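You operate a simulated robot arm through the tools that you are given. There is no shell and no other tool. Be economical: measure what you need, move in short steps, check, and stop when the job is done.

Carry out the task below with a simulated robot arm. There is one attempt and no reset: what you move stays moved.

TASK
Put the emptier mixing cup from the top of the cleaning bench on the orange ticket pad on the top of the cleaning bench.
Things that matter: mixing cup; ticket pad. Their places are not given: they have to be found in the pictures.

It is judged by the outcome, as a careful person would: the job done as asked, and still so three seconds after it is handed in. It fails if anything else is knocked over, pushed out of place, dropped, spilled or broken.

THE ROBOT
A 7-joint arm with a two-finger parallel gripper, fixed in place. Base frame: the origin is at the foot of the arm, x ahead of it, y to its left, z up; the work surface is at about z = 820. Lengths are in mm, angles in degrees, forces in N, time in s.
With the tool pointing down near the work surface it reaches from about 300 to 700 mm from the base axis. Its first joint turns from -66.0 to 66.0 degrees. Payload 1.57 kg.
Tool frame: the origin (TCP) lies between the finger pads and is the grasp point; the fingertips stand 30 mm ahead of it; z points along the fingers, y is the line along which they close. The gripper opens to 110 mm. The fingers are 24 mm wide and 12 mm thick; the gripper's body (48 by 112 mm) begins 78 mm behind the TCP.
Orientation is that of the tool frame in the base frame, as a unit quaternion [x, y, z, w]. With the fingers straight down and closing along the base's y, the tool's x points along the base's -x, its y along +y and its z along -z.

THE INTERFACE
- The arm moves only by the tool arm_command. Its argument "moves" is text: rows parted by semicolons, each of 7 numbers parted by spaces: the shift along the base's x, y, z in mm, then the turn, a rotation vector about the base's x, y, z in degrees, then the opening, from 0 (shut) to 1 (fully open). In form: x y z wx wy wz jaw; .... A call has 1 to 10 rows; each row is the pose to reach, as a shift and turn from the pose commanded when the call began. A row lasts 0.2 s, in which the tool goes at most 50 mm and 8.6 degrees; a call with a longer step from one row to the next is refused whole, and so is a gripper value outside its range. A pose out of reach is approached as far as the arm can. The call stops where the force on the tool passes 40 N (or 10 N more than at its start, if that is more) or the arm is blocked; 0.2 s more then pass. The fingers move at their own pace (about 108 mm/s each) and stop on an object; they squeeze with about 39 N. The grip force told is the motor's: it shows also when the fingers shut on nothing. Time passes only in rows, and 0.2 s behind the last, so rows that repeat a pose let the fingers close. It gives the time, the measured TCP pose, the force on the tool (base axes), the opening and the grip force at its end, in the units of the frame above (readings bear some noise).
- Cameras (640 x 400 px; columns grow to the right, rows downward): "scene" is fixed at [177.6, -395.4, 1392.4]; the picture's right is [0.71, -0.70, 0.00], its down [-0.50, -0.51, -0.70] and it looks along [0.49, 0.50, -0.72] (base axes); focal length 342 px, centre (320, 200). "wrist" rides on the gripper at [-36, 0, -80] in the tool frame; the picture's right is [0.00, -1.00, 0.00], its down [0.97, 0.00, -0.24] and it looks along [0.24, 0.00, 0.97] (tool axes); focal length 218 px, centre (320, 200).
- camera(camera): a new picture of that camera. No time passes.
- pixel_to_xyz(camera, pixels): for up to 12 pixels [column, row] of the newest picture of that camera ("zoom" is the newest enlarged one), the place [x, y, z] in the base frame of the surface seen there, good to about 2 mm, but the place of the scene camera against the robot may be out by one fixed shift of up to 18 mm in any direction. No time passes.
- zoom(camera, box): a new picture of the part [left, top, right, bottom] of that camera's present view, enlarged. No time passes.
- close_job(): hands the job in; it is judged then, once.

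Work in short steps. Measure before you move; look again where a grasp or a placing could have gone wrong, and mend it. You have 60 turns and 26 pictures in all, the two below and enlarged ones among them. Open the gripper and draw the arm clear of the work before you hand the job in, unless the task says otherwise; then end with one line.

The tools are called after "Emit:" as a command line: name --argument value ..., lists and objects as JSON in quotes. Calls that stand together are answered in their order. arm_command: Moves the arm, as the interface text tells. Its arguments: {"type":"object","properties":{"moves":{"type":"string"}},"required":["moves"]} The other tools are called the same way: camera (camera) takes a picture; pixel_to_xyz (camera, pixels) gives the place of the surface under pixels of a picture; zoom (camera, box) takes an enlarged picture of a part of a camera's view; close_job () hands the job in.

At the start:

```text
time: 0.0
tool_pos: [406.7, -129.2, 1047.1]
orientation: [0.0, 1.0, 0.0, 0.0]
wrist_force: [0.6, 0.6, -0.9]
opening: 110.1
grip_force: 0.1
```

scene: 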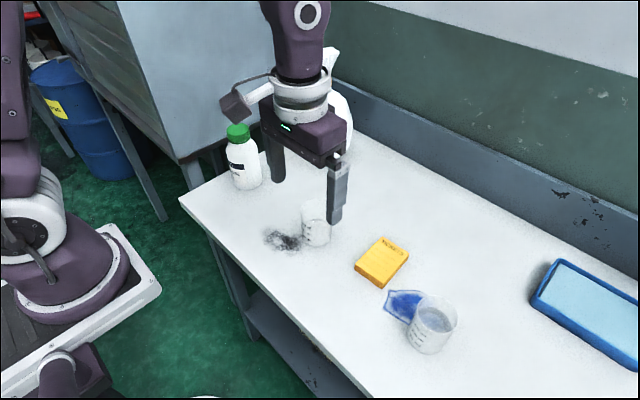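
wrist: 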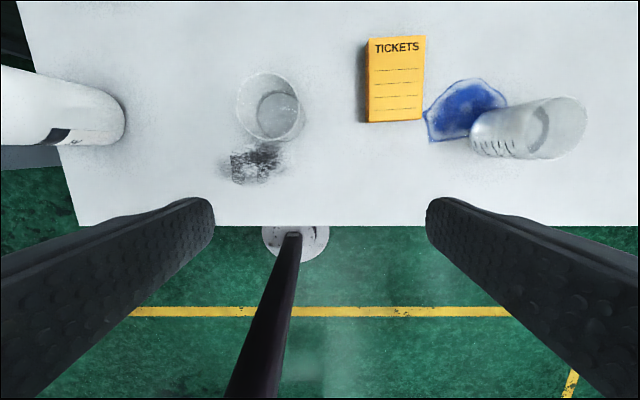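

Two cups: one near wrist (270,107), one near (530,130). I zoom on both to compare their fill.

Emit:
zoom --camera "wrist" --box '[220, 60, 320, 190]'

Emit:
zoom --camera "wrist" --box '[350, 20, 610, 180]'

Emit:
zoom --camera "scene" --box '[250, 180, 480, 370]'

Emit:
pixel_to_xyz --camera "wrist" --pixels '[[275, 108], [240, 105], [300, 105], [268, 75], [270, 141], [370, 122], [422, 118], [425, 38], [370, 40], [538, 128], [500, 155], [340, 150]]'

```text
3.08 times, centred on (270, 125) of wrist
```

zoom: 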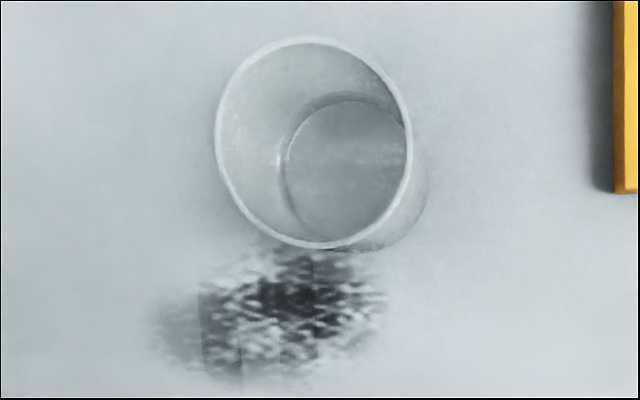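

```text
2.46 times, centred on (480, 100) of wrist
```

zoom: 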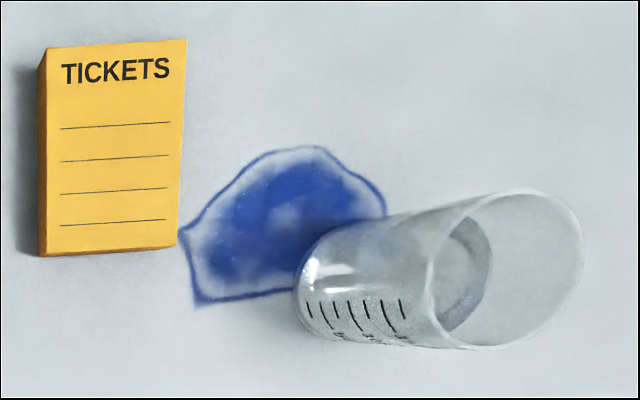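

```text
2.11 times, centred on (365, 275) of scene
```

zoom: 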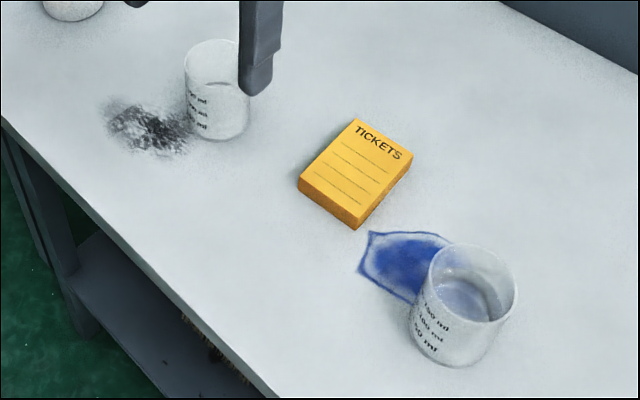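

```text
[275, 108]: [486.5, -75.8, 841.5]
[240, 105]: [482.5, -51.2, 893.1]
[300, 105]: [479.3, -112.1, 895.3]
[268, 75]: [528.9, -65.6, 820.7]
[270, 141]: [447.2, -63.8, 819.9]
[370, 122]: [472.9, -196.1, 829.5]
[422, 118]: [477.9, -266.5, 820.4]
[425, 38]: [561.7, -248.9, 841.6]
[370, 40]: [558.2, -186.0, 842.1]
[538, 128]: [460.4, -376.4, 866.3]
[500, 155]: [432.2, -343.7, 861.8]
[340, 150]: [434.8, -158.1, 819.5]
```

Inside cup 1 a surface shows at z≈841, inside cup 2 at z≈866. I check those levels with more points in both views.

Emit:
pixel_to_xyz --camera "wrist" --pixels '[[268, 108], [282, 108], [276, 98], [278, 120], [532, 128], [540, 118], [536, 138], [545, 130], [560, 130], [583, 115], [472, 130], [520, 158]]'

Emit:
pixel_to_xyz --camera "zoom" --pixels '[[460, 300], [470, 310], [480, 300], [450, 290], [495, 300], [435, 255], [515, 290], [480, 245], [470, 320], [215, 42], [190, 60], [450, 365]]'

```text
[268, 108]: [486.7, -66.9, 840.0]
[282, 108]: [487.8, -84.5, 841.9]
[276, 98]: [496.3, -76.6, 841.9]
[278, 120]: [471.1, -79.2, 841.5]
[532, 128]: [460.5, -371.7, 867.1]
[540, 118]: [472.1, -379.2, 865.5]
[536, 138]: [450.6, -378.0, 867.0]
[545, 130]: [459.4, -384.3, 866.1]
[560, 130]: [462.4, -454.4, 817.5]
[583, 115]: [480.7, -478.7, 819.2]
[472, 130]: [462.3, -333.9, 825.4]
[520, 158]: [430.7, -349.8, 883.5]
```

```text
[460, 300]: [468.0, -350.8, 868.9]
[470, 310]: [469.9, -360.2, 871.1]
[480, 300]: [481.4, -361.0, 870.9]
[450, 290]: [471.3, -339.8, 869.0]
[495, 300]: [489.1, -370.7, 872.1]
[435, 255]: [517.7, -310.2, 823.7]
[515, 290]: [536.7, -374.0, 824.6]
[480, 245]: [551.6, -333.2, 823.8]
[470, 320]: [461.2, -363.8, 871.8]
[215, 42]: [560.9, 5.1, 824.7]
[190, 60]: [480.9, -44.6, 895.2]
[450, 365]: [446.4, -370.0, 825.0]
```

Cup 1 has liquid to z≈841, cup 2 to z≈866 with the same rim height, so cup 1 is emptier. Its rim ellipse centre is wrist (268,106), giving about (480.5, -78); the pad centre is about (520,-220), top 842. I move above cup 1.

Emit:
arm_command --moves "25 17 0 0 0 0 1; 50 34 0 0 0 0 1; 73.8 51 0 0 0 0 1; 73.8 51 -40 0 0 0 1; 73.8 51 -80 0 0 0 1; 73.8 51 -80 0 0 0 1"

Emit:
camera --camera "wrist"

Emit:
camera --camera "scene"

```text
time: 1.4
tool_pos: [478.9, -77.0, 965.7]
orientation: [0.0, 1.0, 0.0, 0.0]
wrist_force: [-0.7, -0.3, 0.5]
opening: 110.0
grip_force: 0.1
```

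```text
20 pictures are left
```

wrist: 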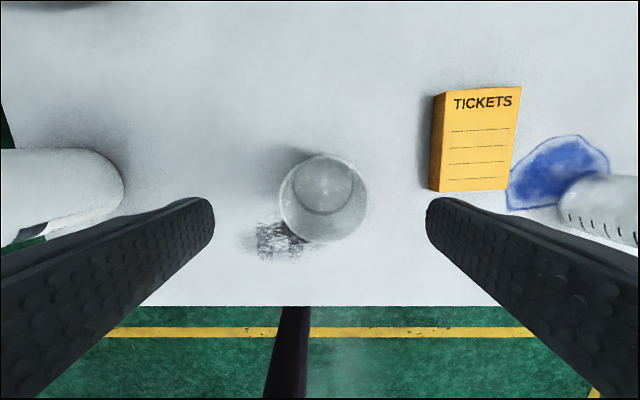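

```text
19 pictures are left
```

scene: 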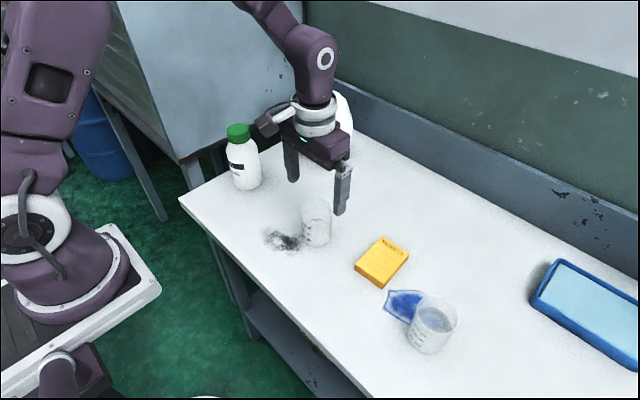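

The cup is centred in the wrist view at (323,197), i.e. about (479.6,-79). I go down to z≈868 and close.

Emit:
arm_command --moves "0 -1.2 -35 0 0 0 1; 0 -1.2 -70 0 0 0 1; 0 -1.2 -98 0 0 0 1; 0 -1.2 -98 0 0 0 1"

Emit:
arm_command --moves "0 0 0 0 0 0 0.75; 0 0 0 0 0 0 0.6; 0 0 0 0 0 0 0.5; 0 0 0 0 0 0 0.45; 0 0 0 0 0 0 0.45"

```text
time: 2.4
tool_pos: [479.6, -78.5, 869.5]
orientation: [0.0, 1.0, 0.0, 0.0]
wrist_force: [-0.5, 0.6, 0.8]
opening: 110.1
grip_force: 0.0
```

```text
time: 3.6
tool_pos: [479.7, -79.1, 869.0]
orientation: [-0.001, 1.0, 0.0, 0.0]
wrist_force: [0.9, -0.1, -0.4]
opening: 59.5
grip_force: 39.0
```

Fingers stopped at 59.5 mm with 39 N: cup held. I lift slowly 40 mm.

Emit:
arm_command --moves "0 0 8 0 0 0 0.45; 0 0 20 0 0 0 0.45; 0 0 35 0 0 0 0.45; 0 0 50 0 0 0 0.45; 0 0 60 0 0 0 0.45; 0 0 60 0 0 0 0.45"

Emit:
camera --camera "wrist"

Emit:
camera --camera "scene"

Emit:
pixel_to_xyz --camera "wrist" --pixels '[[436, 170], [500, 170]]'

```text
time: 5.0
tool_pos: [481.7, -80.2, 928.7]
orientation: [0.0, 1.0, 0.0, 0.0]
wrist_force: [-0.6, 0.2, -1.2]
opening: 59.6
grip_force: 39.0
```

```text
18 pictures are left
```

wrist: 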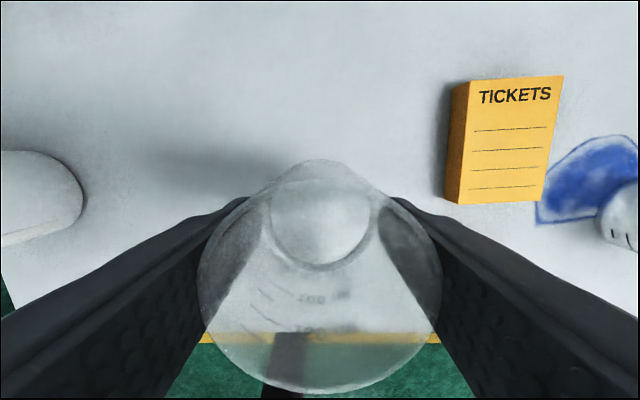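

```text
17 pictures are left
```

scene: 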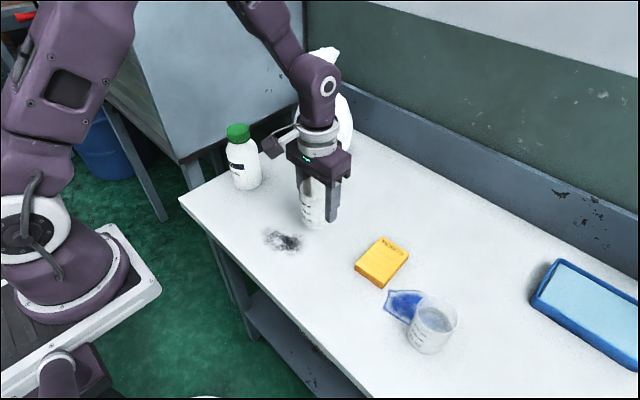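

```text
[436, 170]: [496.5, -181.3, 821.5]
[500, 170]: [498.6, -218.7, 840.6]
```

Cup held upright. Pad top corners in this view put its centre at (518,-219.4). I carry the cup gently there (shift +37.5, -140).

Emit:
arm_command --moves "1.5 -5 0 0 0 0 0.45; 5 -18 0 0 0 0 0.45; 10 -37 0 0 0 0 0.45; 16 -60 0 0 0 0 0.45; 22 -83 0 0 0 0 0.45; 28 -105 0 0 0 0 0.45; 33 -123 0 0 0 0 0.45; 36 -134 0 0 0 0 0.45; 37.5 -140 0 0 0 0 0.45; 37.5 -140 0 0 0 0 0.45"

Emit:
camera --camera "wrist"

Emit:
zoom --camera "scene" --box '[290, 160, 490, 360]'

```text
time: 7.2
tool_pos: [517.7, -220.3, 927.7]
orientation: [0.0, 1.0, 0.0, -0.001]
wrist_force: [-0.1, 0.2, -0.4]
opening: 59.2
grip_force: 38.6
```

```text
16 pictures are left
```

wrist: 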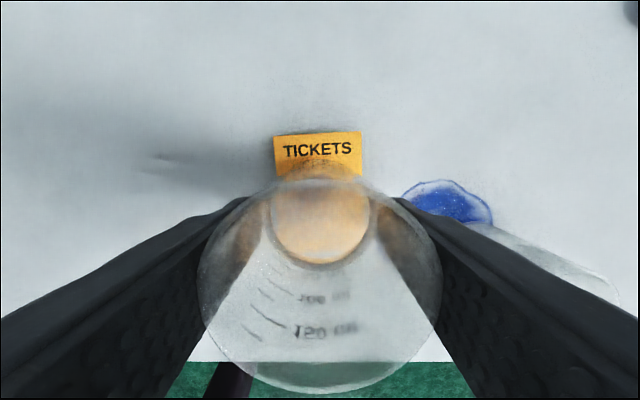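

```text
2.00 times, centred on (390, 260) of scene
```

zoom: 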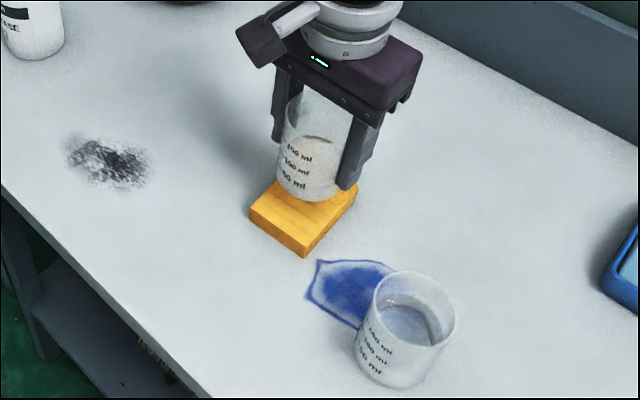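

The cup is over the pad. I lower 37 mm gently toward contact at about 38.

Emit:
arm_command --moves "0 0 -8 0 0 0 0.45; 0 0 -18 0 0 0 0.45; 0 0 -27 0 0 0 0.45; 0 0 -33 0 0 0 0.45; 0 0 -36 0 0 0 0.45; 0 0 -37 0 0 0 0.45; 0 0 -37 0 0 0 0.45"

Emit:
zoom --camera "scene" --box '[320, 180, 440, 300]'

```text
time: 8.8
tool_pos: [518.1, -220.6, 891.1]
orientation: [0.001, 1.0, 0.001, 0.0]
wrist_force: [-3.1, 2.6, 11.7]
opening: 59.7
grip_force: 39.3
```

```text
3.33 times, centred on (380, 240) of scene
```

zoom: 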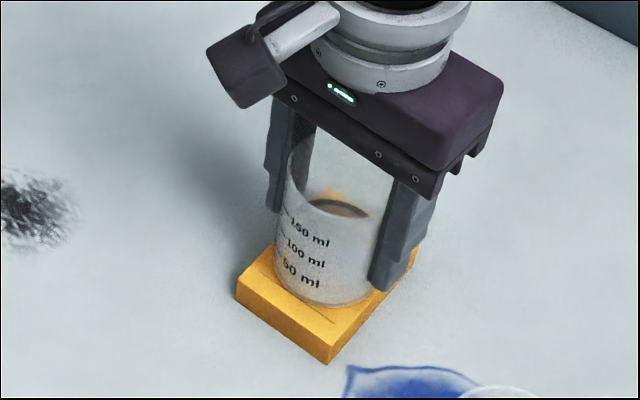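

Contact made (11.7 N up) with the cup on the pad. I ease up 0.7 mm and open gradually.

Emit:
arm_command --moves "0 0 0.7 0 0 0 0.45; 0 0 0.7 0 0 0 0.58; 0 0 0.7 0 0 0 0.64; 0 0 0.7 0 0 0 0.72; 0 0 0.7 0 0 0 0.85; 0 0 0.7 0 0 0 1; 0 0 0.7 0 0 0 1"

Emit:
arm_command --moves "0 0 15 0 0 0 1; 0 0 40 0 0 0 1; 0 0 80 0 0 0 1; 0 0 120 0 0 0 1; 0 0 150 0 0 0 1; -40 20 160 0 0 0 1; -80 40 160 0 0 0 1; -80 40 160 0 0 0 1"

Emit:
camera --camera "wrist"

Emit:
camera --camera "scene"

```text
time: 10.4
tool_pos: [518.2, -220.2, 890.5]
orientation: [0.0, 1.0, 0.0, 0.0]
wrist_force: [0.3, 0.2, 0.0]
opening: 109.9
grip_force: 0.0
```

```text
time: 12.2
tool_pos: [436.7, -179.7, 1050.8]
orientation: [0.0, 1.0, 0.0, 0.0]
wrist_force: [-0.4, 1.1, 0.0]
opening: 109.7
grip_force: 0.1
```

```text
13 pictures are left
```

wrist: 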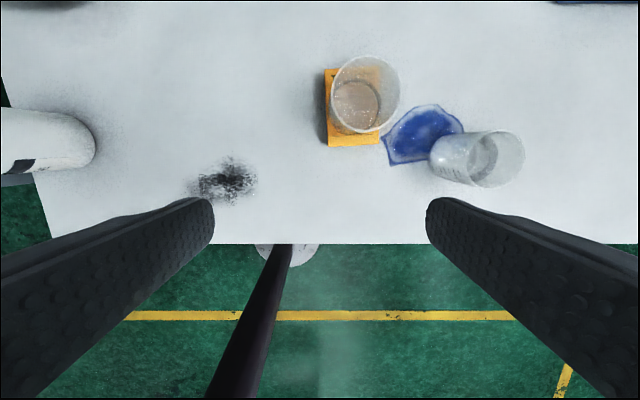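

```text
12 pictures are left
```

scene: 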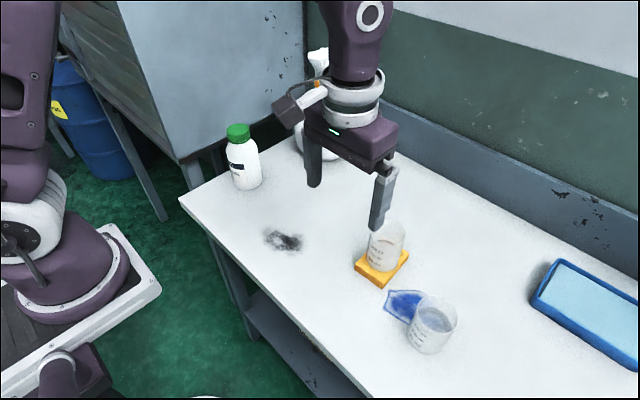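

The cup stands upright on the pad (scene 386,248), nothing else has moved, and the arm is clear. I hand it in.

Emit:
close_job

```text
The job is handed in.
```

The emptier mixing cup is standing upright on the orange ticket pad, and nothing else on the bench was moved or spilled.
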